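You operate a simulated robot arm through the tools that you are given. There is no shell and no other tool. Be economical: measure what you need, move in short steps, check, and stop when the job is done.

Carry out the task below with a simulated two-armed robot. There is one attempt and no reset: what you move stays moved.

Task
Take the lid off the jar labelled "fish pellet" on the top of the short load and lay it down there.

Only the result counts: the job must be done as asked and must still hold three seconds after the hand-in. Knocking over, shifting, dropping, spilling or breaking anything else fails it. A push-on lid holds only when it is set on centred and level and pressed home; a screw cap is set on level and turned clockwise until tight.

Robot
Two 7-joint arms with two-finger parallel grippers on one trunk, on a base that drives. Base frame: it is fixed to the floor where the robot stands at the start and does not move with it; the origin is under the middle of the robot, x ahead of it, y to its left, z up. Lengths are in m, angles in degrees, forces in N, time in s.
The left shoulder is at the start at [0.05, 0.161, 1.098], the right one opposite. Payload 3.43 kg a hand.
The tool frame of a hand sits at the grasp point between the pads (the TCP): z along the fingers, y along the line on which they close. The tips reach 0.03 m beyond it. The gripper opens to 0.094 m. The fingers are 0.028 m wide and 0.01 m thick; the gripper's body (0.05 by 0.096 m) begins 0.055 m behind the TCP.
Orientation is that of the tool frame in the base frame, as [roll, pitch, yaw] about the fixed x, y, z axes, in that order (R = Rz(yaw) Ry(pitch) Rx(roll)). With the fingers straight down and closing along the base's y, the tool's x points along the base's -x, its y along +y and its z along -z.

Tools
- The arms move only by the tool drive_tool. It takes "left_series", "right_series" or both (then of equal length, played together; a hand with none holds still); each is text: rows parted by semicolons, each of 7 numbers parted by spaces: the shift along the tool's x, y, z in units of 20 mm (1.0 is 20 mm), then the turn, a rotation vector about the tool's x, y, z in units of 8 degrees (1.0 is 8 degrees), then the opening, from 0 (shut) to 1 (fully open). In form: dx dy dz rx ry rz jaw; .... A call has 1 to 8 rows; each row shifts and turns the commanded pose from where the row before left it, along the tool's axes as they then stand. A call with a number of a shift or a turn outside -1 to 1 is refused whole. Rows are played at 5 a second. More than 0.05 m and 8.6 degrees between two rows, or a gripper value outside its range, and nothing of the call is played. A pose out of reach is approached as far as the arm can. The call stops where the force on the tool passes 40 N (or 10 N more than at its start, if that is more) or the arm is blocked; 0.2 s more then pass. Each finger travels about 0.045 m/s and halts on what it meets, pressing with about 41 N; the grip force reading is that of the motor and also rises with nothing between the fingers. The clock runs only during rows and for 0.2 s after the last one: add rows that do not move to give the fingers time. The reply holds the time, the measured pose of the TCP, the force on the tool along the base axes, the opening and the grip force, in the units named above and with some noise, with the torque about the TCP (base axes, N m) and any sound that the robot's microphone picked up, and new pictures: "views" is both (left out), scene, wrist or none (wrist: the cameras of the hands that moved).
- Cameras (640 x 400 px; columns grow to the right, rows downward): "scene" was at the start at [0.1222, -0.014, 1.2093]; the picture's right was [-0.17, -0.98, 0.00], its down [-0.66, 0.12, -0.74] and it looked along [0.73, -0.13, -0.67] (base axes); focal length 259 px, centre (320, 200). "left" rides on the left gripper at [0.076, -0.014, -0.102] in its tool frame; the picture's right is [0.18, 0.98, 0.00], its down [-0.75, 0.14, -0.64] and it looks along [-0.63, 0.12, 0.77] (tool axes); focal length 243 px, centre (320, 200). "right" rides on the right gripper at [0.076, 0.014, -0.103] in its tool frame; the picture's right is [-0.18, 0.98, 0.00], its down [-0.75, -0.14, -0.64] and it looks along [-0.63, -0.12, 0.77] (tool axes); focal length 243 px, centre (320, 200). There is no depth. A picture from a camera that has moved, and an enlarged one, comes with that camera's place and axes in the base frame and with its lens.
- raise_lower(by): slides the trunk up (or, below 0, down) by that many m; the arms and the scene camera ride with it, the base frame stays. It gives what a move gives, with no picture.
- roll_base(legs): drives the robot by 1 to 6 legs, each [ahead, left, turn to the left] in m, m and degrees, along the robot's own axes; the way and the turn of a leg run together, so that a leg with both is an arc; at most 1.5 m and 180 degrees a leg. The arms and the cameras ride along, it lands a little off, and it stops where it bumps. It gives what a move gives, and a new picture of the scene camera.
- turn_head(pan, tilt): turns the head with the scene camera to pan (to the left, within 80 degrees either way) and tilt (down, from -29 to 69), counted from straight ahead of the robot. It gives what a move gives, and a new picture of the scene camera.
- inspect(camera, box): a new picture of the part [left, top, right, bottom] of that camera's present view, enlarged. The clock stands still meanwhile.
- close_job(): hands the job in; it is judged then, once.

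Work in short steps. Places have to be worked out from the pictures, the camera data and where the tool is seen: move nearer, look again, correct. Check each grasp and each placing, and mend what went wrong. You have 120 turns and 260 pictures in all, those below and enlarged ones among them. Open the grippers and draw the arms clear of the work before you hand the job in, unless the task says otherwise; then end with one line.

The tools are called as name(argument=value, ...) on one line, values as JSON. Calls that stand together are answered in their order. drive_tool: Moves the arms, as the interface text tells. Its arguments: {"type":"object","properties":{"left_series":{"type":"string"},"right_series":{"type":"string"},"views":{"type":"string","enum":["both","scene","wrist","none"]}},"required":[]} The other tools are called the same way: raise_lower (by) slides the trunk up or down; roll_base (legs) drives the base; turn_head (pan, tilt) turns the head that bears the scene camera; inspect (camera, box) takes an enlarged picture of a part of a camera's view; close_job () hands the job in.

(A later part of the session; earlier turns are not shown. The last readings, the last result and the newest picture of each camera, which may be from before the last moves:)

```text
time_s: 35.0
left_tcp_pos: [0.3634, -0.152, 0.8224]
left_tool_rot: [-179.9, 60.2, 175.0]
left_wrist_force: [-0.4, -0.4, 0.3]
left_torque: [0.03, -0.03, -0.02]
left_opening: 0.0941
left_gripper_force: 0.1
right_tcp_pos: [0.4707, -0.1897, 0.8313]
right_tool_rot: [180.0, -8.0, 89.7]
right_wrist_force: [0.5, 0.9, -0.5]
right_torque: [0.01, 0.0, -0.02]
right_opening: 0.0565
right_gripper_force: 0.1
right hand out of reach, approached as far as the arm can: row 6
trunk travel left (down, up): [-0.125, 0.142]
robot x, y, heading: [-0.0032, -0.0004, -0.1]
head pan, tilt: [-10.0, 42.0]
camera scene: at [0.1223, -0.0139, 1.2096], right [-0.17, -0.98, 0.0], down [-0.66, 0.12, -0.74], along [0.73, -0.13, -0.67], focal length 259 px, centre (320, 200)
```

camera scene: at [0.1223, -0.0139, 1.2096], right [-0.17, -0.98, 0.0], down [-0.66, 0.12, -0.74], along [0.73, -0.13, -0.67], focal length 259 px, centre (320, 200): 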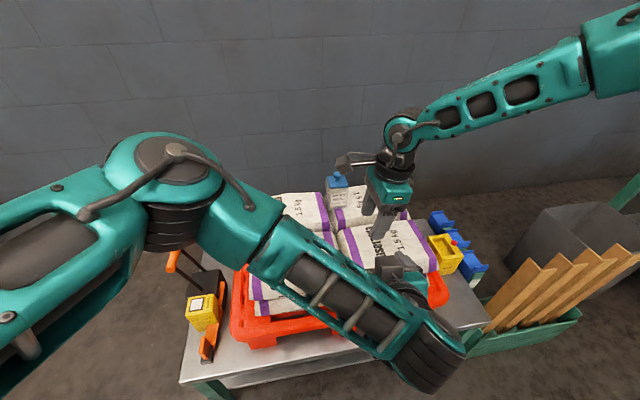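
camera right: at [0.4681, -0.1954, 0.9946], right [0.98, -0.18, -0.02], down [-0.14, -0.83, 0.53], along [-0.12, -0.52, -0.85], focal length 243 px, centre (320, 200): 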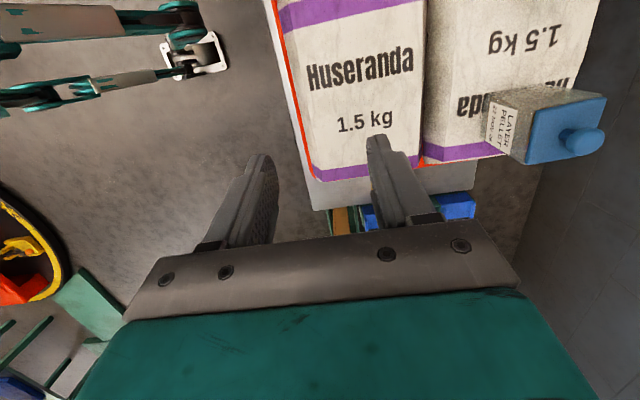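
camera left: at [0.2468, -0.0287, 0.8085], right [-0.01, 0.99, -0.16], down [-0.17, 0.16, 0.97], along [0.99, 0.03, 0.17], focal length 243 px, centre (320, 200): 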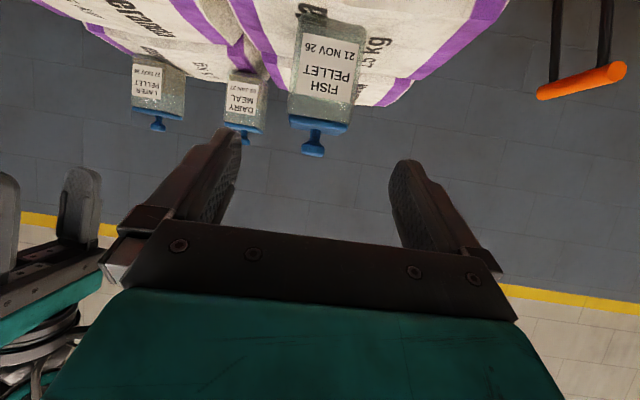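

The right hand just reaches there, and the 40° tilt gains about 7 cm more inward. So rolling the base left about 0.13 m puts the jar in reach of both hands. First I'll move the right hand up and away so it clears the jar during the roll.

drive_tool(right_series="0 0 -1 0 0 0 0.6;0 0 -1 0 0 0 0.6;-1 0 -1 0 0 0 0.6;-1 0 -1 0 0 0 0.6;-1 0 -1 0 0 0 0.6;-1 0 0 0 0 0 0.6;-1 0 0 0 0 0 0.6", left_series="-0.866 0 -0.5 0 0 0 1;-0.866 0 -0.5 0 0 0 1;0 0 0 0 0 0 1;0 0 0 0 0 0 1;0 0 0 0 0 0 1;0 0 0 0 0 0 1;0 0 0 0 0 0 1", views="none")

roll_base(legs=[[0, 0.13, 0]])

```text
time_s: 36.6
left_tcp_pos: [0.3646, -0.151, 0.8615]
left_tool_rot: [180.0, 60.3, 175.0]
left_wrist_force: [0.0, -0.2, -0.6]
left_torque: [0.0, -0.01, 0.01]
left_opening: 0.094
left_gripper_force: 0.0
right_tcp_pos: [0.4717, -0.3033, 0.9146]
right_tool_rot: [-180.0, -8.0, 90.1]
right_wrist_force: [-0.1, 0.5, -0.2]
right_torque: [0.0, 0.0, 0.02]
right_opening: 0.0562
right_gripper_force: 0.1
trunk travel left (down, up): [-0.125, 0.142]
robot x, y, heading: [-0.0008, 0.0012, 0.3]
head pan, tilt: [-10.0, 42.0]
```

```text
time_s: 37.9
left_tcp_pos: [0.3647, -0.022, 0.8627]
left_tool_rot: [-180.0, 60.2, 175.1]
left_wrist_force: [0.1, -0.5, -0.6]
left_torque: [0.02, 0.01, 0.04]
left_opening: 0.094
left_gripper_force: 0.2
right_tcp_pos: [0.4717, -0.1734, 0.9149]
right_tool_rot: [-179.9, -8.0, 90.0]
right_wrist_force: [-0.1, -0.7, 0.3]
right_torque: [-0.01, 0.01, -0.01]
right_opening: 0.0564
right_gripper_force: 0.2
trunk travel left (down, up): [-0.125, 0.142]
robot x, y, heading: [-0.0014, 0.1325, 0.1]
head pan, tilt: [-10.0, 42.0]
camera scene: at [0.1222, 0.1161, 1.2096], right [-0.17, -0.98, 0.0], down [-0.66, 0.11, -0.74], along [0.73, -0.13, -0.67], focal length 259 px, centre (320, 200)
```

scene: 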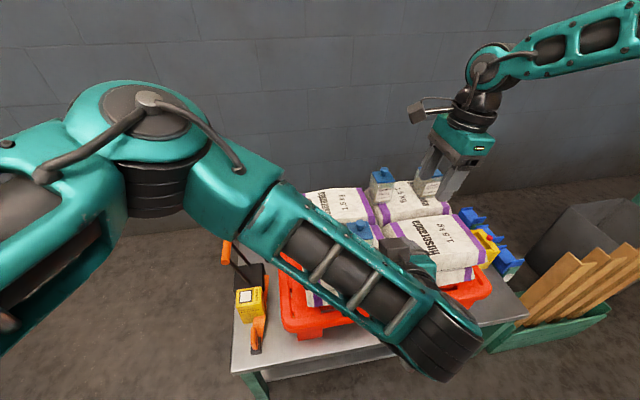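

The robot landed well. I'll tilt the right hand to 40° and hover it near the knob to confirm reach before gripping the jar.

drive_tool(right_series="0 0 0 0 1 0 0.6;0 0 0 0 1 0 0.6;0.36 0.05 0.9 0 1 0 0.6;0.36 0.05 0.9 0 1 0 0.6;0.36 0.05 0.9 0 0 0 0.6;0.36 0.05 0.9 0 0 0 0.6;0.36 0.05 0.9 0 0 0 0.6;0.36 0.05 0.9 0 0 0 0.6", views="wrist")

```text
time_s: 39.7
left_tcp_pos: [0.3638, -0.0231, 0.8614]
left_tool_rot: [-180.0, 60.2, 175.2]
left_wrist_force: [-0.2, 0.3, 0.0]
left_torque: [0.01, 0.05, -0.02]
left_opening: 0.094
left_gripper_force: 0.1
right_tcp_pos: [0.4775, -0.0754, 0.8531]
right_tool_rot: [180.0, -40.0, 90.0]
right_wrist_force: [0.2, -0.1, 0.1]
right_torque: [0.0, -0.01, -0.02]
right_opening: 0.0566
right_gripper_force: 0.2
trunk travel left (down, up): [-0.125, 0.142]
robot x, y, heading: [-0.0013, 0.1335, 0.0]
head pan, tilt: [-10.0, 42.0]
camera right: at [0.4918, -0.0823, 0.9797], right [0.98, -0.14, -0.12], down [-0.14, -0.99, 0.01], along [-0.12, 0.01, -0.99], focal length 243 px, centre (320, 200)
```

right: 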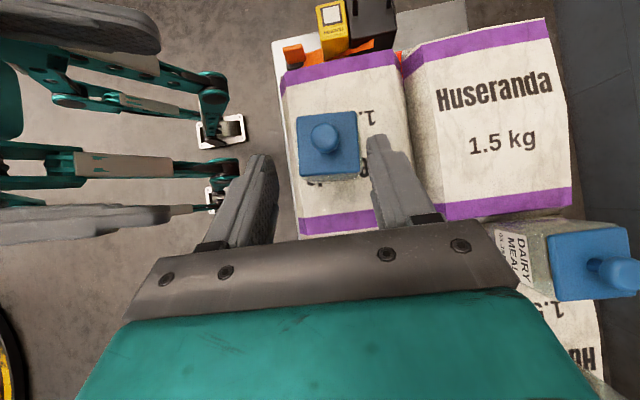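

Reachable, and the knob reads (0.480, -0.036). I'll check the last 3 cm with jaws straddling the knob, then see whether it converges.

drive_tool(right_series="0.065 0.05 0.8 0 0 0 0.6;0.065 0.05 0.8 0 0 0 0.6;0 0 0 0 0 0 0.6", views="both")

inspect(camera="left", box=[220, 60, 420, 185])

```text
time_s: 40.5
left_tcp_pos: [0.3639, -0.022, 0.8616]
left_tool_rot: [-180.0, 60.1, 175.2]
left_wrist_force: [-0.9, -0.5, 0.3]
left_torque: [-0.03, -0.02, 0.01]
left_opening: 0.0941
left_gripper_force: 0.1
right_tcp_pos: [0.479, -0.0527, 0.8304]
right_tool_rot: [180.0, -40.0, 90.0]
right_wrist_force: [0.0, -0.2, -0.2]
right_torque: [0.0, -0.03, -0.01]
right_opening: 0.0563
right_gripper_force: 0.2
trunk travel left (down, up): [-0.125, 0.142]
robot x, y, heading: [-0.0001, 0.1306, 0.3]
head pan, tilt: [-10.0, 42.0]
camera scene: at [0.1223, 0.1156, 1.2096], right [-0.17, -0.98, 0.0], down [-0.66, 0.12, -0.74], along [0.73, -0.13, -0.67], focal length 259 px, centre (320, 200)
camera right: at [0.4942, -0.0599, 0.9572], right [0.98, -0.14, -0.12], down [-0.14, -0.99, 0.01], along [-0.12, 0.01, -0.99], focal length 243 px, centre (320, 200)
```

scene: 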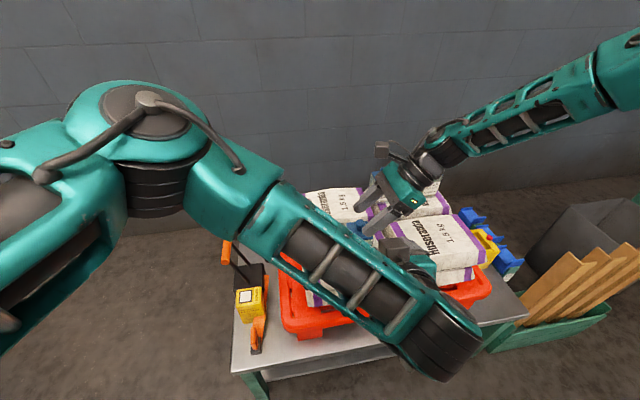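
right: 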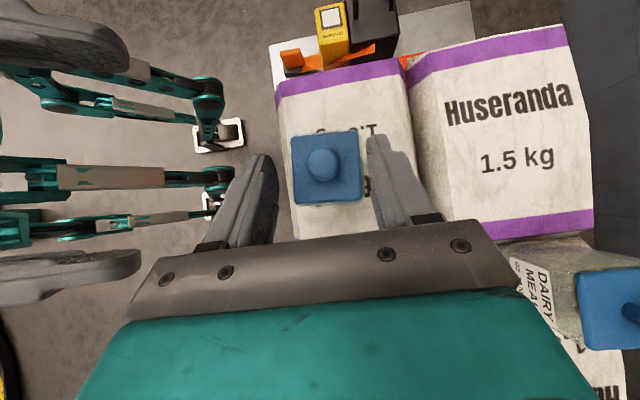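

```text
3.20 times, centred on (320, 122) of left
camera zoom: at [0.2363, -0.0251, 0.8479], right [-0.01, 0.99, -0.16], down [-0.17, 0.16, 0.97], along [0.99, 0.03, 0.17], focal length 776 px, centre (320, 448)
```

zoom: 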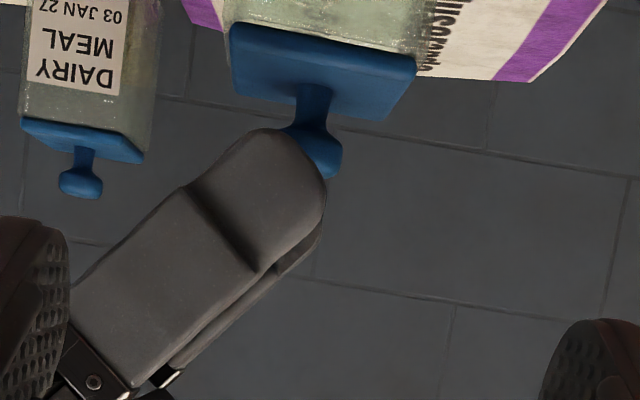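

The left camera gives a clear side view: mushroom knob with its head at z≈0.801, lid top at about 0.785, and the right fingertips just short. Reach is confirmed, so I'll back the right hand up 3 cm and lower the left hand in front of the jar.

drive_tool(left_series="0 0 0 0 0 0 1;0 0 0 0 0 0 1;0.99 -0.057 0.69 0 0 0 1;0.99 -0.057 0.69 0 0 0 1;0.99 -0.057 0.69 0 0 0 1;0.99 -0.057 0.69 0 0 0 1;0.99 -0.057 0.69 0 0 0 1;0 0 0 0 0 0 1", right_series="0 0 -0.8 0 0 0 0.45;0 0 -0.8 0 0 0 0.45;0 0 -0.4 0 0 0 0.45;0 0 0 0 0 0 0.45;0 0 0 0 0 0 0.45;0 0 0 0 0 0 0.45;0 0 0 0 0 0 0.45;0 0 0 0 0 0 0.45", views="wrist")

```text
time_s: 42.3
left_tcp_pos: [0.3739, -0.0292, 0.7413]
left_tool_rot: [179.9, 60.2, 175.2]
left_wrist_force: [0.4, 0.6, -0.2]
left_torque: [0.0, -0.05, -0.02]
left_opening: 0.0941
left_gripper_force: 0.1
right_tcp_pos: [0.4794, -0.0786, 0.8621]
right_tool_rot: [179.9, -40.0, 90.0]
right_wrist_force: [0.3, 0.6, -0.7]
right_torque: [0.03, -0.01, 0.0]
right_opening: 0.0422
right_gripper_force: 0.0
trunk travel left (down, up): [-0.125, 0.142]
robot x, y, heading: [0.0022, 0.1299, 0.1]
head pan, tilt: [-10.0, 42.0]
camera right: at [0.494, -0.0858, 0.9885], right [0.98, -0.14, -0.12], down [-0.14, -0.99, 0.01], along [-0.12, 0.01, -0.99], focal length 243 px, centre (320, 200)
camera left: at [0.2461, -0.0313, 0.7269], right [-0.01, 0.99, -0.16], down [-0.17, 0.16, 0.97], along [0.99, 0.03, 0.17], focal length 243 px, centre (320, 200)
```

right: 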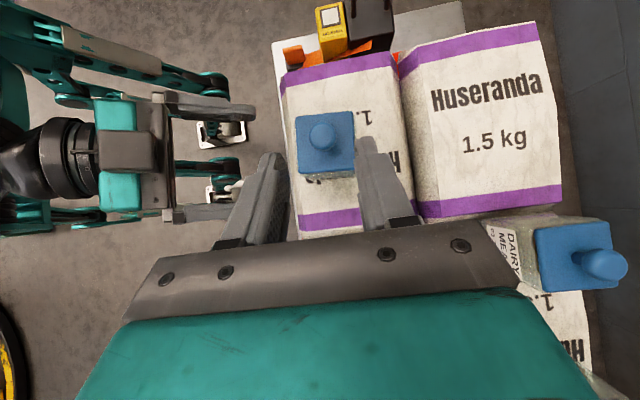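
left: 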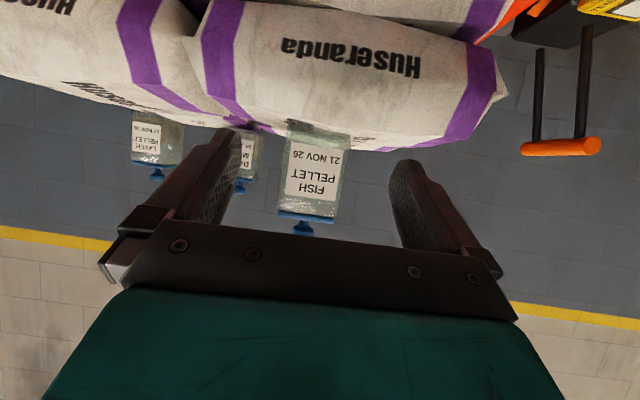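

Same pre-grasp pose as before, so I'll move in and grip the jar body.

drive_tool(left_series="-0.437 0.022 0.735 0 0 0 1;-0.437 0.022 0.735 0 0 0 1;-0.437 0.022 0.735 0 0 0 1;-0.437 0.022 0.735 0 0 0 1;-0.437 0.022 0.735 0 0 0 1;0 0 0 0 0 0 1", views="none")

drive_tool(left_series="0 0 0 0 0 0 0.6;0 0 0 0 0 0 0.5;0 0 0 0 0 0 0.4;0 0 0 0 0 0 0.3;0 0 0 0 0 0 0.3;0 0 0 0 0 0 0.3", views="wrist")

inspect(camera="right", box=[220, 60, 420, 185])

```text
time_s: 43.7
left_tcp_pos: [0.4587, -0.0332, 0.7423]
left_tool_rot: [-180.0, 60.2, 175.1]
left_wrist_force: [-0.5, -0.4, -0.3]
left_torque: [-0.03, 0.01, 0.04]
left_opening: 0.0943
left_gripper_force: 0.0
right_tcp_pos: [0.4794, -0.0784, 0.8626]
right_tool_rot: [-179.9, -40.0, 90.0]
right_wrist_force: [-0.4, 0.0, -0.1]
right_torque: [-0.01, 0.01, 0.01]
right_opening: 0.0424
right_gripper_force: 0.1
trunk travel left (down, up): [-0.125, 0.142]
robot x, y, heading: [0.0016, 0.1263, 0.1]
head pan, tilt: [-10.0, 42.0]
```

```text
time_s: 45.1
left_tcp_pos: [0.4583, -0.0342, 0.7427]
left_tool_rot: [-180.0, 60.3, 175.1]
left_wrist_force: [-0.1, -0.5, 0.4]
left_torque: [0.05, -0.06, 0.03]
left_opening: 0.0601
left_gripper_force: 41.2
right_tcp_pos: [0.4786, -0.0782, 0.8622]
right_tool_rot: [179.9, -40.0, 90.0]
right_wrist_force: [-0.1, -0.3, 0.1]
right_torque: [-0.01, 0.0, 0.01]
right_opening: 0.0421
right_gripper_force: 0.0
trunk travel left (down, up): [-0.125, 0.142]
robot x, y, heading: [-0.0021, 0.132, -0.1]
head pan, tilt: [-10.0, 42.0]
camera left: at [0.331, -0.0368, 0.7287], right [-0.01, 0.99, -0.16], down [-0.17, 0.16, 0.97], along [0.99, 0.03, 0.17], focal length 243 px, centre (320, 200)
```

left: 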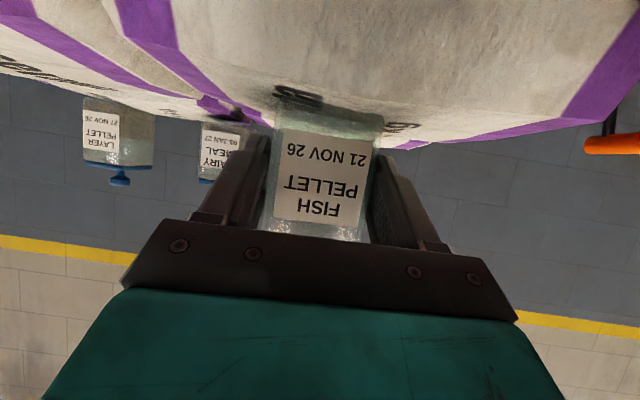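

```text
3.20 times, centred on (320, 122) of right
camera zoom: at [0.494, -0.0858, 0.9885], right [0.98, -0.14, -0.12], down [-0.14, -0.99, 0.01], along [-0.12, 0.01, -0.99], focal length 776 px, centre (320, 448)
```

zoom: 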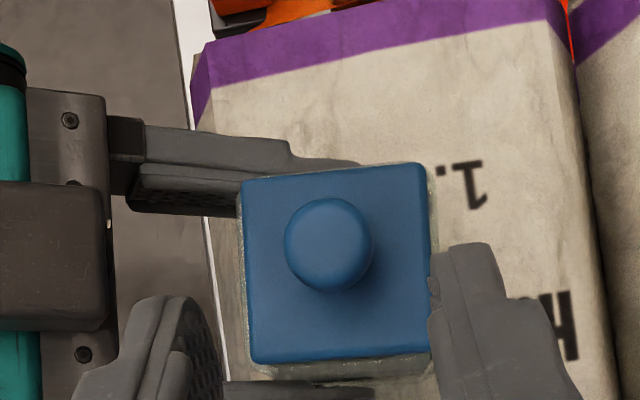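

The jar is held again. The knob is at (0.481, -0.036) with a head about 21 mm across. I'll lower the right hand around it, jaws at 42 mm.

drive_tool(right_series="-0.077 0.03 0.877 0 0 0 0.45;-0.077 0.03 0.877 0 0 0 0.45;-0.077 0.03 0.877 0 0 0 0.45;0 0 0 0 0 0 0.45", views="none")

inspect(camera="right", box=[220, 80, 420, 205])

inspect(camera="scene", box=[320, 170, 480, 270])

```text
time_s: 46.1
left_tcp_pos: [0.4582, -0.0339, 0.7417]
left_tool_rot: [-180.0, 60.2, 175.1]
left_wrist_force: [-0.6, 0.2, 0.4]
left_torque: [0.04, -0.04, 0.03]
left_opening: 0.0602
left_gripper_force: 41.0
right_tcp_pos: [0.4778, -0.0498, 0.8225]
right_tool_rot: [179.9, -40.0, 90.0]
right_wrist_force: [-0.7, -0.5, 0.1]
right_torque: [0.0, 0.03, 0.0]
right_opening: 0.0422
right_gripper_force: 0.1
right hand out of reach, approached as far as the arm can: row 3
trunk travel left (down, up): [-0.125, 0.142]
robot x, y, heading: [0.0007, 0.1288, 0.1]
head pan, tilt: [-10.0, 42.0]
```

```text
3.20 times, centred on (320, 142) of right
camera zoom: at [0.4917, -0.0567, 0.9501], right [0.98, -0.14, -0.12], down [-0.14, -0.99, 0.01], along [-0.12, 0.01, -0.99], focal length 776 px, centre (320, 384)
```

zoom: 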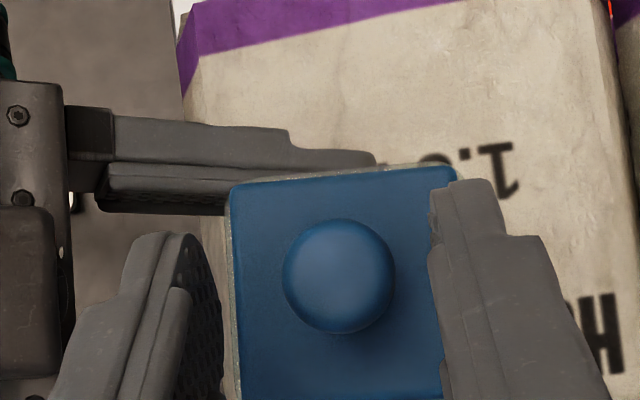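

```text
4.00 times, centred on (400, 220) of scene
camera zoom: at [0.1222, 0.1156, 1.2096], right [-0.17, -0.98, 0.0], down [-0.66, 0.12, -0.74], along [0.73, -0.13, -0.67], focal length 1037 px, centre (0, 120)
```

zoom: 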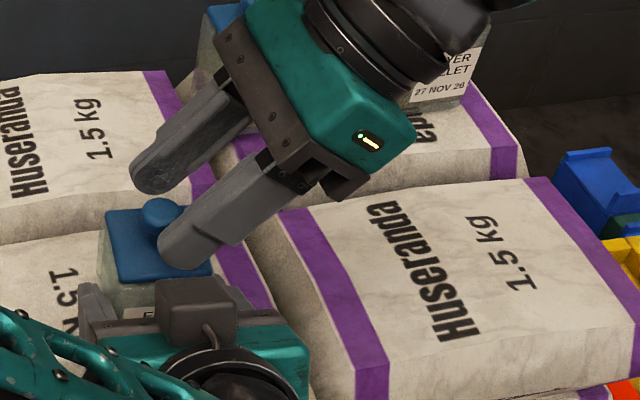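

The knob sits between the fingertips about 2 mm off centre. I'll nudge 2 mm in x, then close on it.

drive_tool(right_series="0 0.12 0 0 0 0 0.45;0 0 0 0 0 0 0.35;0 0 0 0 0 0 0.2;0 0 0 0 0 0 0.1;0 0 0 0 0 0 0.05;0 0 0 0 0 0 0.05", views="none")

inspect(camera="right", box=[220, 80, 420, 205])

inspect(camera="scene", box=[320, 170, 480, 270])

```text
time_s: 47.5
left_tcp_pos: [0.4584, -0.0329, 0.7427]
left_tool_rot: [-180.0, 60.3, 175.0]
left_wrist_force: [-1.2, -0.3, -0.7]
left_torque: [-0.02, -0.01, -0.01]
left_opening: 0.0601
left_gripper_force: 41.0
right_tcp_pos: [0.48, -0.0507, 0.8249]
right_tool_rot: [179.9, -40.0, 89.9]
right_wrist_force: [0.7, 0.7, 1.3]
right_torque: [-0.01, -0.03, -0.02]
right_opening: 0.0166
right_gripper_force: 41.3
trunk travel left (down, up): [-0.125, 0.142]
robot x, y, heading: [0.0001, 0.1284, -0.0]
head pan, tilt: [-10.0, 42.0]
heard: snap
```

```text
3.20 times, centred on (320, 142) of right
camera zoom: at [0.4932, -0.0574, 0.9514], right [0.98, -0.14, -0.12], down [-0.14, -0.99, 0.01], along [-0.12, 0.01, -0.99], focal length 776 px, centre (320, 384)
```

zoom: 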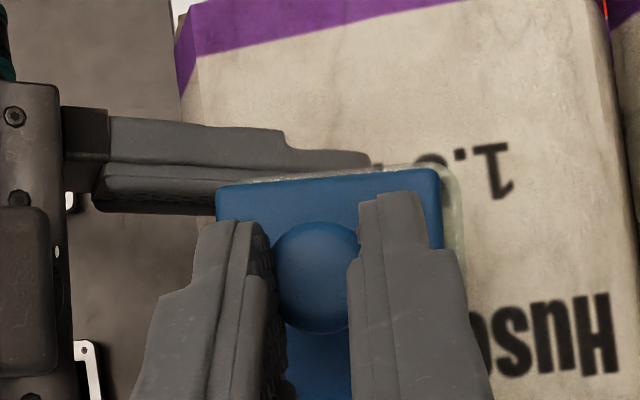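

```text
4.00 times, centred on (400, 220) of scene
camera zoom: at [0.1222, 0.1156, 1.2096], right [-0.17, -0.98, 0.0], down [-0.66, 0.12, -0.74], along [0.73, -0.13, -0.67], focal length 1037 px, centre (0, 120)
```

zoom: 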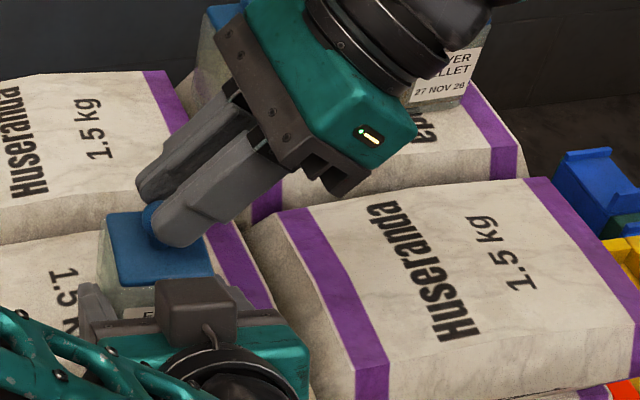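

A snap was heard, so the lid seal has popped, and the knob is held with a 16.6 mm opening. Lifting straight up, gently.

drive_tool(right_series="0.16 0 -0.19 0 0 0 0.05;0.32 0 -0.38 0 0 0 0.05;0.32 0 -0.38 0 0 0 0.05;0.32 0 -0.38 0 0 0 0.05;0 0 0 0 0 0 0.05", views="both")

inspect(camera="scene", box=[320, 170, 480, 270])

```text
time_s: 48.7
left_tcp_pos: [0.4589, -0.0341, 0.7418]
left_tool_rot: [-180.0, 60.2, 175.1]
left_wrist_force: [-0.3, -1.2, 1.1]
left_torque: [0.01, 0.02, -0.06]
left_opening: 0.0599
left_gripper_force: 40.9
right_tcp_pos: [0.4802, -0.0496, 0.8564]
right_tool_rot: [-180.0, -40.0, 90.0]
right_wrist_force: [0.1, 0.3, -0.3]
right_torque: [-0.01, 0.0, 0.02]
right_opening: 0.0168
right_gripper_force: 40.6
trunk travel left (down, up): [-0.125, 0.142]
robot x, y, heading: [0.0009, 0.131, 0.3]
head pan, tilt: [-10.0, 42.0]
camera scene: at [0.1222, 0.1156, 1.2096], right [-0.17, -0.98, 0.0], down [-0.66, 0.12, -0.74], along [0.73, -0.13, -0.67], focal length 259 px, centre (320, 200)
camera right: at [0.4947, -0.057, 0.9844], right [0.98, -0.14, -0.12], down [-0.14, -0.99, 0.01], along [-0.12, 0.01, -0.99], focal length 243 px, centre (320, 200)
```

scene: 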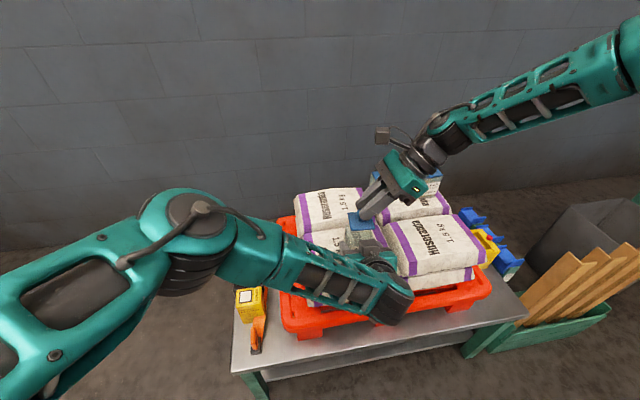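
right: 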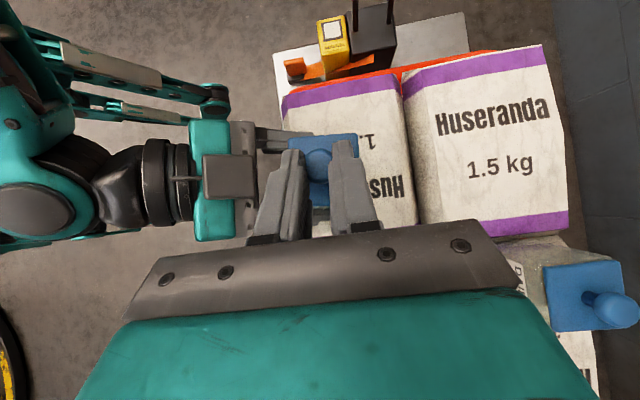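

```text
4.00 times, centred on (400, 220) of scene
camera zoom: at [0.1222, 0.1156, 1.2096], right [-0.17, -0.98, 0.0], down [-0.66, 0.12, -0.74], along [0.73, -0.13, -0.67], focal length 1037 px, centre (0, 120)
```

zoom: 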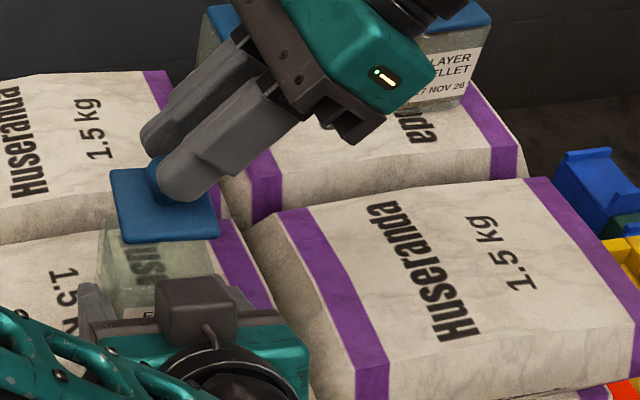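

The lid is off, held about level, and the jar stayed put in the left hand. I'll carry the lid right, over the bare front-right sack centred at about (0.49, -0.22, 0.71).

drive_tool(right_series="-0.79 0 -0.66 0 0 0 0.05;-0.79 0 -0.66 0 0 0 0.05;-0.79 0 -0.66 0 0 0 0.05;-0.79 0 -0.66 0 0 0 0.05;-0.79 0 -0.66 0 0 0 0.05;-0.79 0 -0.66 0 0 0 0.05;-0.79 0 -0.66 0 0 0 0.05;-0.79 0.2 -0.66 0 0 0 0.05", views="both")

inspect(camera="scene", box=[350, 160, 510, 260])

```text
time_s: 50.5
left_tcp_pos: [0.4585, -0.0323, 0.7436]
left_tool_rot: [180.0, 60.2, 175.1]
left_wrist_force: [0.2, 0.8, -0.2]
left_torque: [0.04, 0.01, 0.02]
left_opening: 0.0603
left_gripper_force: 40.9
right_tcp_pos: [0.485, -0.2139, 0.8575]
right_tool_rot: [180.0, -40.0, 90.0]
right_wrist_force: [0.1, 0.2, 0.4]
right_torque: [0.02, 0.02, 0.01]
right_opening: 0.0167
right_gripper_force: 40.6
trunk travel left (down, up): [-0.125, 0.142]
robot x, y, heading: [0.0001, 0.1302, 0.0]
head pan, tilt: [-10.0, 42.0]
camera scene: at [0.1223, 0.1156, 1.2096], right [-0.17, -0.98, 0.0], down [-0.66, 0.12, -0.74], along [0.73, -0.13, -0.67], focal length 259 px, centre (320, 200)
camera right: at [0.4991, -0.2216, 0.9834], right [0.98, -0.14, -0.12], down [-0.14, -0.99, 0.01], along [-0.12, 0.01, -0.99], focal length 243 px, centre (320, 200)
```

scene: 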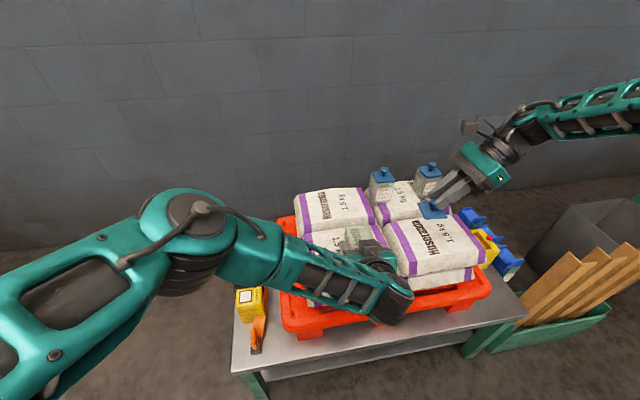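
right: 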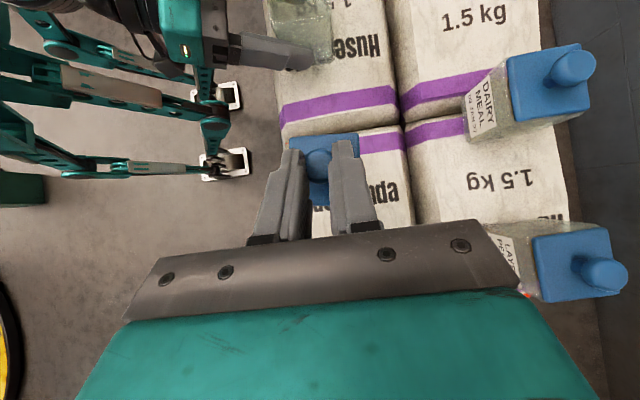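

```text
4.00 times, centred on (430, 210) of scene
camera zoom: at [0.1223, 0.1156, 1.2096], right [-0.17, -0.98, 0.0], down [-0.66, 0.12, -0.74], along [0.73, -0.13, -0.67], focal length 1037 px, centre (-120, 160)
```

zoom: 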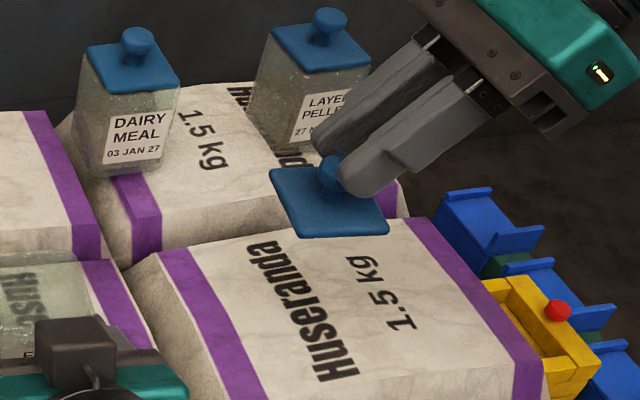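

The lid hangs level over the sack at about (0.483, -0.198). Lowering about 7 cm with a 1 cm nudge inward in x.

drive_tool(right_series="-0.56 0.12 0.67 0 0 0 0.05;-0.56 0.12 0.67 0 0 0 0.05;-0.56 0.12 0.67 0 0 0 0.05;-0.56 0.12 0.67 0 0 0 0.05;0 0 0 0 0 0 0.05", views="none")

inspect(camera="scene", box=[350, 160, 510, 260])

inspect(camera="right", box=[220, 80, 420, 205])

```text
time_s: 51.7
left_tcp_pos: [0.4591, -0.0336, 0.7433]
left_tool_rot: [-180.0, 60.2, 175.1]
left_wrist_force: [0.6, -0.2, 0.4]
left_torque: [-0.01, 0.07, -0.04]
left_opening: 0.0604
left_gripper_force: 41.0
right_tcp_pos: [0.4729, -0.2062, 0.8127]
right_tool_rot: [179.9, -39.8, 90.1]
right_wrist_force: [0.1, 0.0, 0.2]
right_torque: [-0.01, 0.0, 0.02]
right_opening: 0.0179
right_gripper_force: 41.0
right hand out of reach, approached as far as the arm can: row 2, 3, 4
trunk travel left (down, up): [-0.125, 0.142]
robot x, y, heading: [-0.0014, 0.1307, 0.3]
head pan, tilt: [-10.0, 42.0]
```

```text
4.00 times, centred on (430, 210) of scene
camera zoom: at [0.1223, 0.1156, 1.2096], right [-0.17, -0.98, 0.0], down [-0.66, 0.12, -0.74], along [0.73, -0.13, -0.67], focal length 1037 px, centre (-120, 160)
```

zoom: 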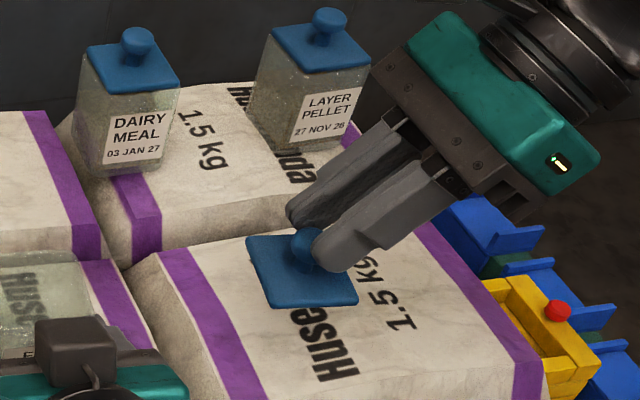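

```text
3.20 times, centred on (320, 142) of right
camera zoom: at [0.4876, -0.2139, 0.9394], right [0.98, -0.14, -0.12], down [-0.14, -0.99, 0.01], along [-0.12, 0.01, -0.99], focal length 776 px, centre (320, 384)
```

zoom: 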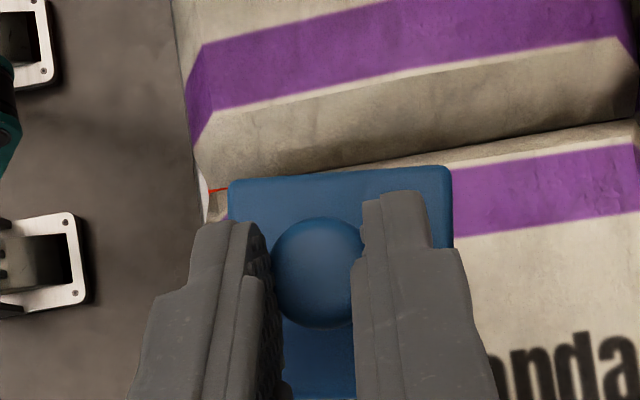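

Lowering stalled at the arm's reach limit, at z=0.813. Lowering the trunk will help, so first I'll release the jar with the left hand and back it out.

drive_tool(left_series="0 0 0 0 0 0 0.8;0 0 0 0 0 0 1;0 0 0 0 0 0 1;0 0 0 0 0 0 1;0.42 0 -0.73 0 0 0 1;0.42 0 -0.73 0 0 0 1;0.42 0 -0.73 0 0 0 1;0.42 0 -0.73 0 0 0 1", views="none")

drive_tool(left_series="0.42 0 -0.73 0 0 0 1;0.42 0 -0.73 0 0 0 1;-0.866 0.5 -0.5 0 0 0 1;-0.866 0.5 -0.5 0 0 0 1;-0.866 0.5 -0.5 0 0 0 1;-0.866 0.5 -0.5 0 0 0 1;-0.866 0.5 -0.5 0 0 0 1;-0.866 0.5 -0.5 0 0 0 1", views="both")

```text
time_s: 53.5
left_tcp_pos: [0.3919, -0.0276, 0.7423]
left_tool_rot: [-180.0, 60.2, 175.2]
left_wrist_force: [-0.3, -0.7, 0.1]
left_torque: [-0.01, 0.02, 0.01]
left_opening: 0.094
left_gripper_force: 0.0
right_tcp_pos: [0.474, -0.2074, 0.8129]
right_tool_rot: [179.7, -39.8, 90.1]
right_wrist_force: [0.0, -0.4, 0.0]
right_torque: [0.0, -0.02, 0.0]
right_opening: 0.0181
right_gripper_force: 41.1
trunk travel left (down, up): [-0.125, 0.142]
robot x, y, heading: [0.0004, 0.1279, 0.0]
head pan, tilt: [-10.0, 42.0]
```

```text
time_s: 55.3
left_tcp_pos: [0.3638, 0.0352, 0.8625]
left_tool_rot: [180.0, 60.1, 175.1]
left_wrist_force: [-0.6, 0.3, -0.6]
left_torque: [0.01, 0.0, 0.0]
left_opening: 0.094
left_gripper_force: 0.0
right_tcp_pos: [0.4732, -0.2068, 0.8131]
right_tool_rot: [179.9, -39.8, 90.1]
right_wrist_force: [-0.7, 0.0, -0.1]
right_torque: [-0.01, -0.01, 0.0]
right_opening: 0.0181
right_gripper_force: 41.2
trunk travel left (down, up): [-0.125, 0.142]
robot x, y, heading: [0.0009, 0.1283, 0.2]
head pan, tilt: [-10.0, 42.0]
camera scene: at [0.1222, 0.1157, 1.2096], right [-0.17, -0.98, 0.0], down [-0.66, 0.12, -0.74], along [0.73, -0.13, -0.67], focal length 259 px, centre (320, 200)
camera left: at [0.2359, 0.0319, 0.8489], right [-0.01, 0.99, -0.16], down [-0.17, 0.16, 0.97], along [0.99, 0.03, 0.17], focal length 243 px, centre (320, 200)
```

scene: 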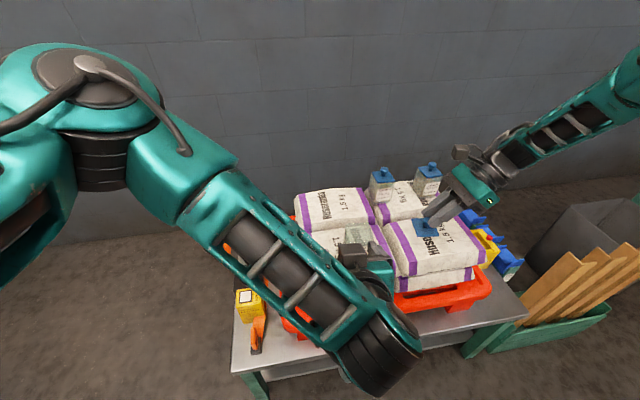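
left: 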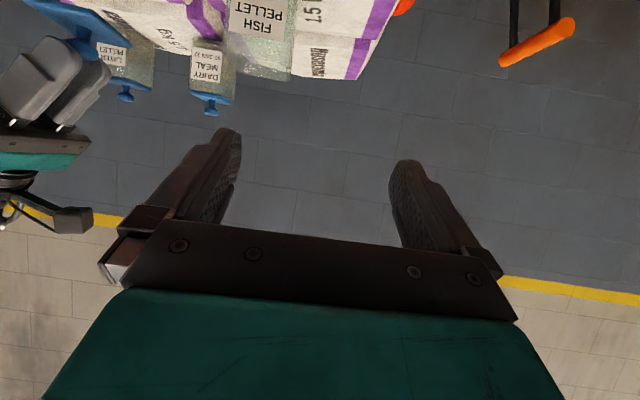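

The jar stands open and undisturbed. Lowering the trunk 3 cm, which brings the lid straight down while staying clear of the sack.

raise_lower(by=-0.03)

drive_tool(right_series="0 0.5 0 0 0 0 0.05;0 0.5 0 0 0 0 0.05;0 0 0 0 0 0 0.05", views="none")

inspect(camera="scene", box=[350, 160, 510, 260])

inspect(camera="left", box=[0, 0, 320, 200])

```text
time_s: 56.1
left_tcp_pos: [0.3641, 0.0338, 0.8321]
left_tool_rot: [-180.0, 60.2, 175.2]
left_wrist_force: [-1.0, 0.1, 0.1]
left_torque: [0.0, -0.02, -0.01]
left_opening: 0.094
left_gripper_force: 0.0
right_tcp_pos: [0.4738, -0.2071, 0.7839]
right_tool_rot: [179.8, -40.0, 90.0]
right_wrist_force: [0.2, -0.3, -0.4]
right_torque: [-0.01, 0.0, 0.0]
right_opening: 0.018
right_gripper_force: 40.7
trunk travel left (down, up): [-0.095, 0.172]
robot x, y, heading: [0.0004, 0.1303, 0.2]
head pan, tilt: [-10.0, 42.0]
```

```text
time_s: 56.9
left_tcp_pos: [0.3642, 0.0345, 0.8319]
left_tool_rot: [-180.0, 60.1, 175.1]
left_wrist_force: [-1.1, 0.2, 0.2]
left_torque: [-0.04, -0.02, -0.02]
left_opening: 0.0941
left_gripper_force: 0.1
right_tcp_pos: [0.4859, -0.2049, 0.7915]
right_tool_rot: [179.8, -39.8, 90.1]
right_wrist_force: [0.6, 0.1, -0.9]
right_torque: [-0.02, 0.01, 0.02]
right_opening: 0.0184
right_gripper_force: 41.3
right hand out of reach, approached as far as the arm can: row 1, 2
trunk travel left (down, up): [-0.095, 0.172]
robot x, y, heading: [0.0003, 0.1285, 0.2]
head pan, tilt: [-10.0, 42.0]
```

```text
4.00 times, centred on (430, 210) of scene
camera zoom: at [0.1223, 0.1156, 1.1796], right [-0.17, -0.98, 0.0], down [-0.66, 0.12, -0.74], along [0.73, -0.13, -0.67], focal length 1037 px, centre (-120, 160)
```

zoom: 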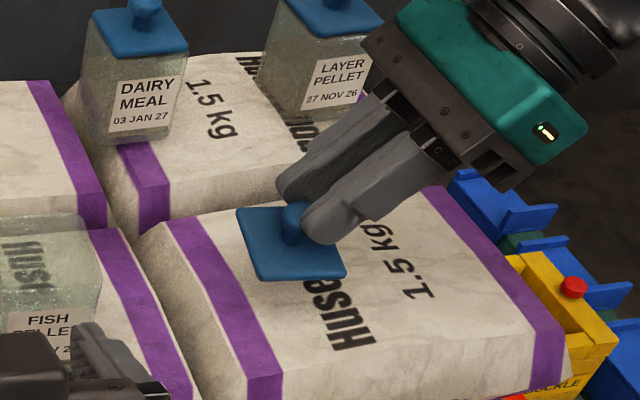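

```text
2.00 times, centred on (160, 100) of left
camera zoom: at [0.236, 0.0317, 0.8187], right [-0.01, 0.99, -0.16], down [-0.17, 0.16, 0.97], along [0.99, 0.03, 0.17], focal length 485 px, centre (640, 400)
```

zoom: 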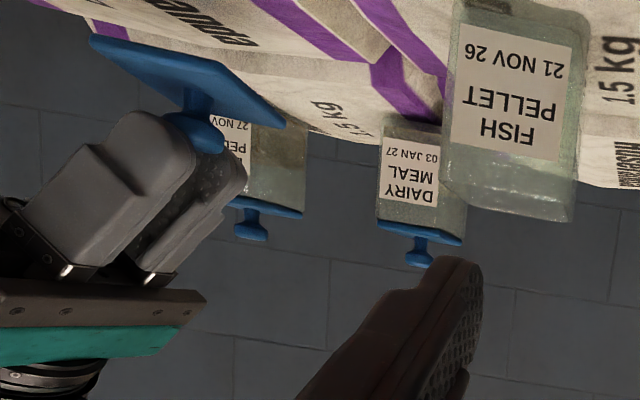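

The lid is well over the sack, a few cm above it. Lowering the trunk in small steps while watching the force.

raise_lower(by=-0.018)

inspect(camera="left", box=[0, 0, 320, 200])

inspect(camera="scene", box=[350, 160, 510, 260])

```text
time_s: 57.5
left_tcp_pos: [0.3634, 0.0348, 0.8153]
left_tool_rot: [180.0, 60.3, 175.2]
left_wrist_force: [0.7, -0.2, -0.1]
left_torque: [0.03, 0.03, 0.0]
left_opening: 0.094
left_gripper_force: 0.1
right_tcp_pos: [0.4842, -0.2035, 0.773]
right_tool_rot: [179.7, -39.8, 90.2]
right_wrist_force: [-0.2, 0.0, -0.3]
right_torque: [-0.02, 0.01, 0.0]
right_opening: 0.0179
right_gripper_force: 41.1
trunk travel left (down, up): [-0.077, 0.19]
robot x, y, heading: [0.0023, 0.1321, 0.1]
head pan, tilt: [-10.0, 42.0]
```

```text
2.00 times, centred on (160, 100) of left
camera zoom: at [0.2359, 0.0317, 0.8008], right [-0.01, 0.99, -0.16], down [-0.17, 0.16, 0.97], along [0.99, 0.03, 0.17], focal length 485 px, centre (640, 400)
```

zoom: 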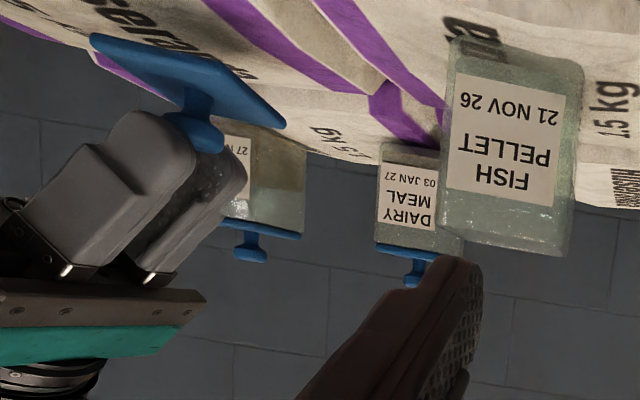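

```text
4.00 times, centred on (430, 210) of scene
camera zoom: at [0.1221, 0.1157, 1.1616], right [-0.17, -0.98, 0.0], down [-0.66, 0.12, -0.74], along [0.73, -0.13, -0.67], focal length 1037 px, centre (-120, 160)
```

zoom: 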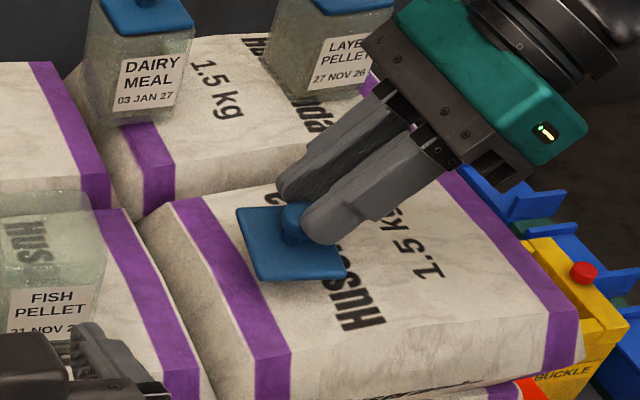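

No contact yet. Continuing down.

raise_lower(by=-0.008)

inspect(camera="left", box=[0, 0, 200, 125])

```text
time_s: 58.1
left_tcp_pos: [0.3632, 0.0353, 0.8061]
left_tool_rot: [-180.0, 60.1, 175.2]
left_wrist_force: [-0.1, 0.0, -0.2]
left_torque: [-0.01, -0.02, -0.03]
left_opening: 0.0937
left_gripper_force: 0.0
right_tcp_pos: [0.4855, -0.2045, 0.7663]
right_tool_rot: [179.6, -39.9, 90.1]
right_wrist_force: [1.0, 0.8, -0.4]
right_torque: [0.0, 0.02, -0.04]
right_opening: 0.0181
right_gripper_force: 41.2
trunk travel left (down, up): [-0.069, 0.198]
robot x, y, heading: [-0.0021, 0.1297, 0.5]
head pan, tilt: [-10.0, 42.0]
```

```text
3.20 times, centred on (100, 62) of left
camera zoom: at [0.236, 0.0317, 0.7927], right [-0.01, 0.99, -0.16], down [-0.17, 0.16, 0.97], along [0.99, 0.03, 0.17], focal length 776 px, centre (1024, 640)
```

zoom: 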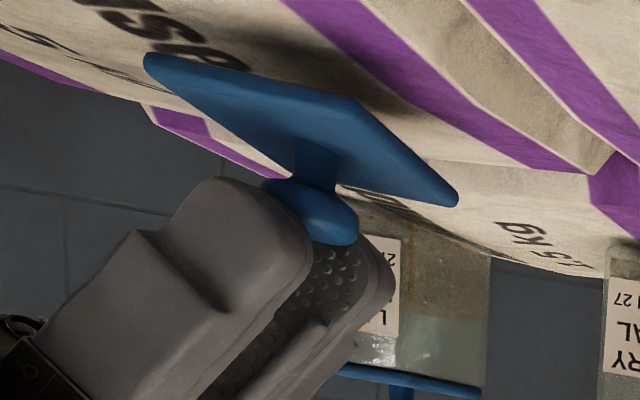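

It's close, with the contact shadow visible, and there's still no force. Down 5 mm more.

raise_lower(by=-0.005)

inspect(camera="left", box=[0, 0, 200, 125])

```text
time_s: 58.6
left_tcp_pos: [0.3634, 0.0338, 0.8008]
left_tool_rot: [180.0, 60.2, 175.1]
left_wrist_force: [0.1, -0.3, -0.1]
left_torque: [0.0, 0.0, 0.02]
left_opening: 0.0939
left_gripper_force: 0.0
right_tcp_pos: [0.4862, -0.2032, 0.7605]
right_tool_rot: [179.7, -39.7, 90.1]
right_wrist_force: [-0.9, -0.1, 0.2]
right_torque: [0.0, -0.01, 0.01]
right_opening: 0.0181
right_gripper_force: 40.9
trunk travel left (down, up): [-0.064, 0.203]
robot x, y, heading: [-0.0035, 0.1251, -0.1]
head pan, tilt: [-10.0, 42.0]
```

```text
3.20 times, centred on (100, 62) of left
camera zoom: at [0.236, 0.0317, 0.7877], right [-0.01, 0.99, -0.16], down [-0.17, 0.16, 0.97], along [0.99, 0.03, 0.17], focal length 776 px, centre (1024, 640)
```

zoom: 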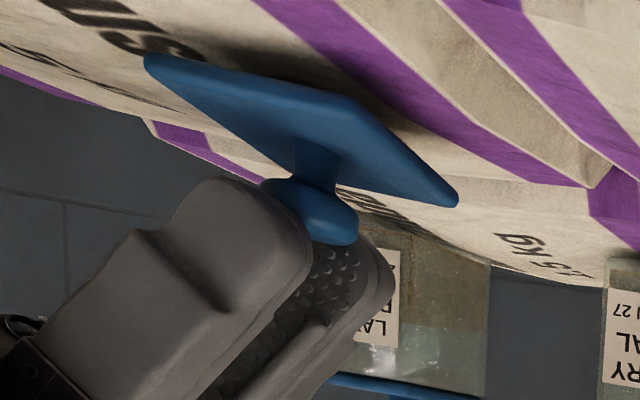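

My estimate is that the lid bottom is about 5 mm above the sack. Continuing in small steps.

raise_lower(by=-0.004)

raise_lower(by=-0.003)

inspect(camera="left", box=[0, 0, 200, 125])

```text
time_s: 59.2
left_tcp_pos: [0.3641, 0.0353, 0.7973]
left_tool_rot: [180.0, 60.2, 175.1]
left_wrist_force: [0.4, 0.9, 0.6]
left_torque: [0.05, 0.0, -0.04]
left_opening: 0.0939
left_gripper_force: 0.0
right_tcp_pos: [0.486, -0.2049, 0.7571]
right_tool_rot: [179.7, -39.8, 90.1]
right_wrist_force: [-0.2, 0.3, 1.1]
right_torque: [0.02, 0.0, 0.0]
right_opening: 0.018
right_gripper_force: 40.9
trunk travel left (down, up): [-0.06, 0.207]
robot x, y, heading: [0.0012, 0.128, 0.2]
head pan, tilt: [-10.0, 42.0]
```

```text
time_s: 59.7
left_tcp_pos: [0.3642, 0.0346, 0.7952]
left_tool_rot: [-180.0, 60.3, 175.1]
left_wrist_force: [0.0, 0.7, -0.3]
left_torque: [0.0, 0.0, 0.02]
left_opening: 0.0938
left_gripper_force: 0.1
right_tcp_pos: [0.4857, -0.2036, 0.7556]
right_tool_rot: [179.6, -39.8, 90.1]
right_wrist_force: [-0.7, 0.2, 2.8]
right_torque: [-0.04, 0.11, 0.02]
right_opening: 0.0179
right_gripper_force: 40.9
trunk travel left (down, up): [-0.057, 0.21]
robot x, y, heading: [-0.0013, 0.1284, -0.1]
head pan, tilt: [-10.0, 42.0]
```

```text
3.20 times, centred on (100, 62) of left
camera zoom: at [0.2359, 0.0318, 0.7808], right [-0.01, 0.99, -0.16], down [-0.17, 0.16, 0.97], along [0.99, 0.03, 0.17], focal length 776 px, centre (1024, 640)
```

zoom: 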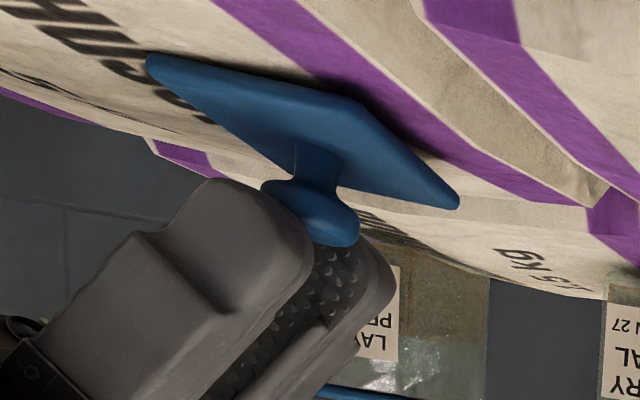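

First contact shows: 2.8 N upward. I'll go 2 mm lower, then open the right jaws gradually.

raise_lower(by=-0.002)

drive_tool(right_series="0 0 0 0 0 0 0.22;0 0 0 0 0 0 0.3;0 0 0 0 0 0 0.4;0 0 0 0 0 0 0.5;0 0 0 0 0 0 0.5", views="none")

inspect(camera="left", box=[0, 0, 200, 125])

inspect(camera="right", box=[220, 80, 420, 205])

```text
time_s: 60.2
left_tcp_pos: [0.3639, 0.0346, 0.7921]
left_tool_rot: [-179.9, 60.3, 175.1]
left_wrist_force: [0.5, 1.0, -0.3]
left_torque: [-0.01, 0.02, -0.01]
left_opening: 0.0941
left_gripper_force: 0.1
right_tcp_pos: [0.486, -0.2044, 0.7546]
right_tool_rot: [179.5, -39.9, 90.1]
right_wrist_force: [-0.7, -1.5, 12.5]
right_torque: [-0.12, 0.3, 0.06]
right_opening: 0.018
right_gripper_force: 41.4
trunk travel left (down, up): [-0.055, 0.212]
robot x, y, heading: [-0.0012, 0.1278, -0.1]
head pan, tilt: [-10.0, 42.0]
```

```text
time_s: 61.4
left_tcp_pos: [0.3638, 0.0351, 0.7926]
left_tool_rot: [180.0, 60.2, 175.0]
left_wrist_force: [-0.5, 0.2, -0.6]
left_torque: [-0.02, -0.01, -0.01]
left_opening: 0.094
left_gripper_force: 0.0
right_tcp_pos: [0.4861, -0.2042, 0.7514]
right_tool_rot: [179.7, -39.8, 90.2]
right_wrist_force: [0.7, 0.7, 1.1]
right_torque: [0.0, -0.04, 0.0]
right_opening: 0.047
right_gripper_force: 0.2
trunk travel left (down, up): [-0.055, 0.212]
robot x, y, heading: [-0.0018, 0.1253, 0.3]
head pan, tilt: [-10.0, 42.0]
```

```text
3.20 times, centred on (100, 62) of left
camera zoom: at [0.236, 0.0317, 0.7787], right [-0.01, 0.99, -0.16], down [-0.17, 0.16, 0.97], along [0.99, 0.03, 0.17], focal length 776 px, centre (1024, 640)
```

zoom: 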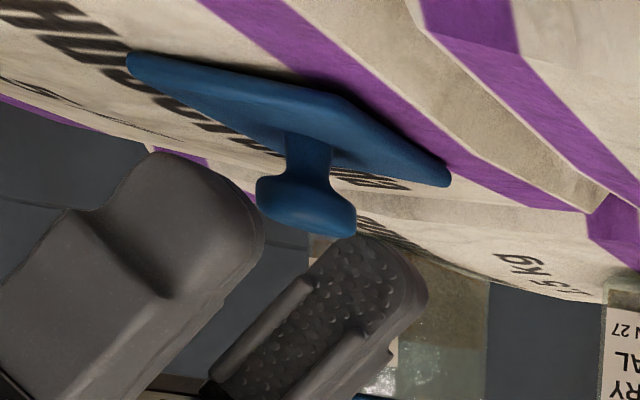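

```text
3.20 times, centred on (320, 142) of right
camera zoom: at [0.4997, -0.2114, 0.879], right [0.98, -0.14, -0.11], down [-0.14, -0.99, 0.01], along [-0.11, 0.01, -0.99], focal length 776 px, centre (320, 384)
```

zoom: 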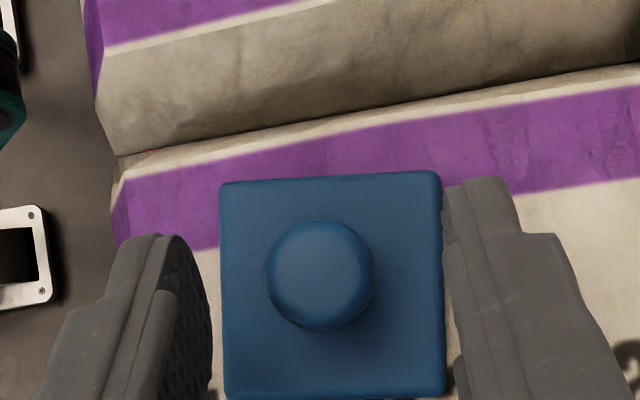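

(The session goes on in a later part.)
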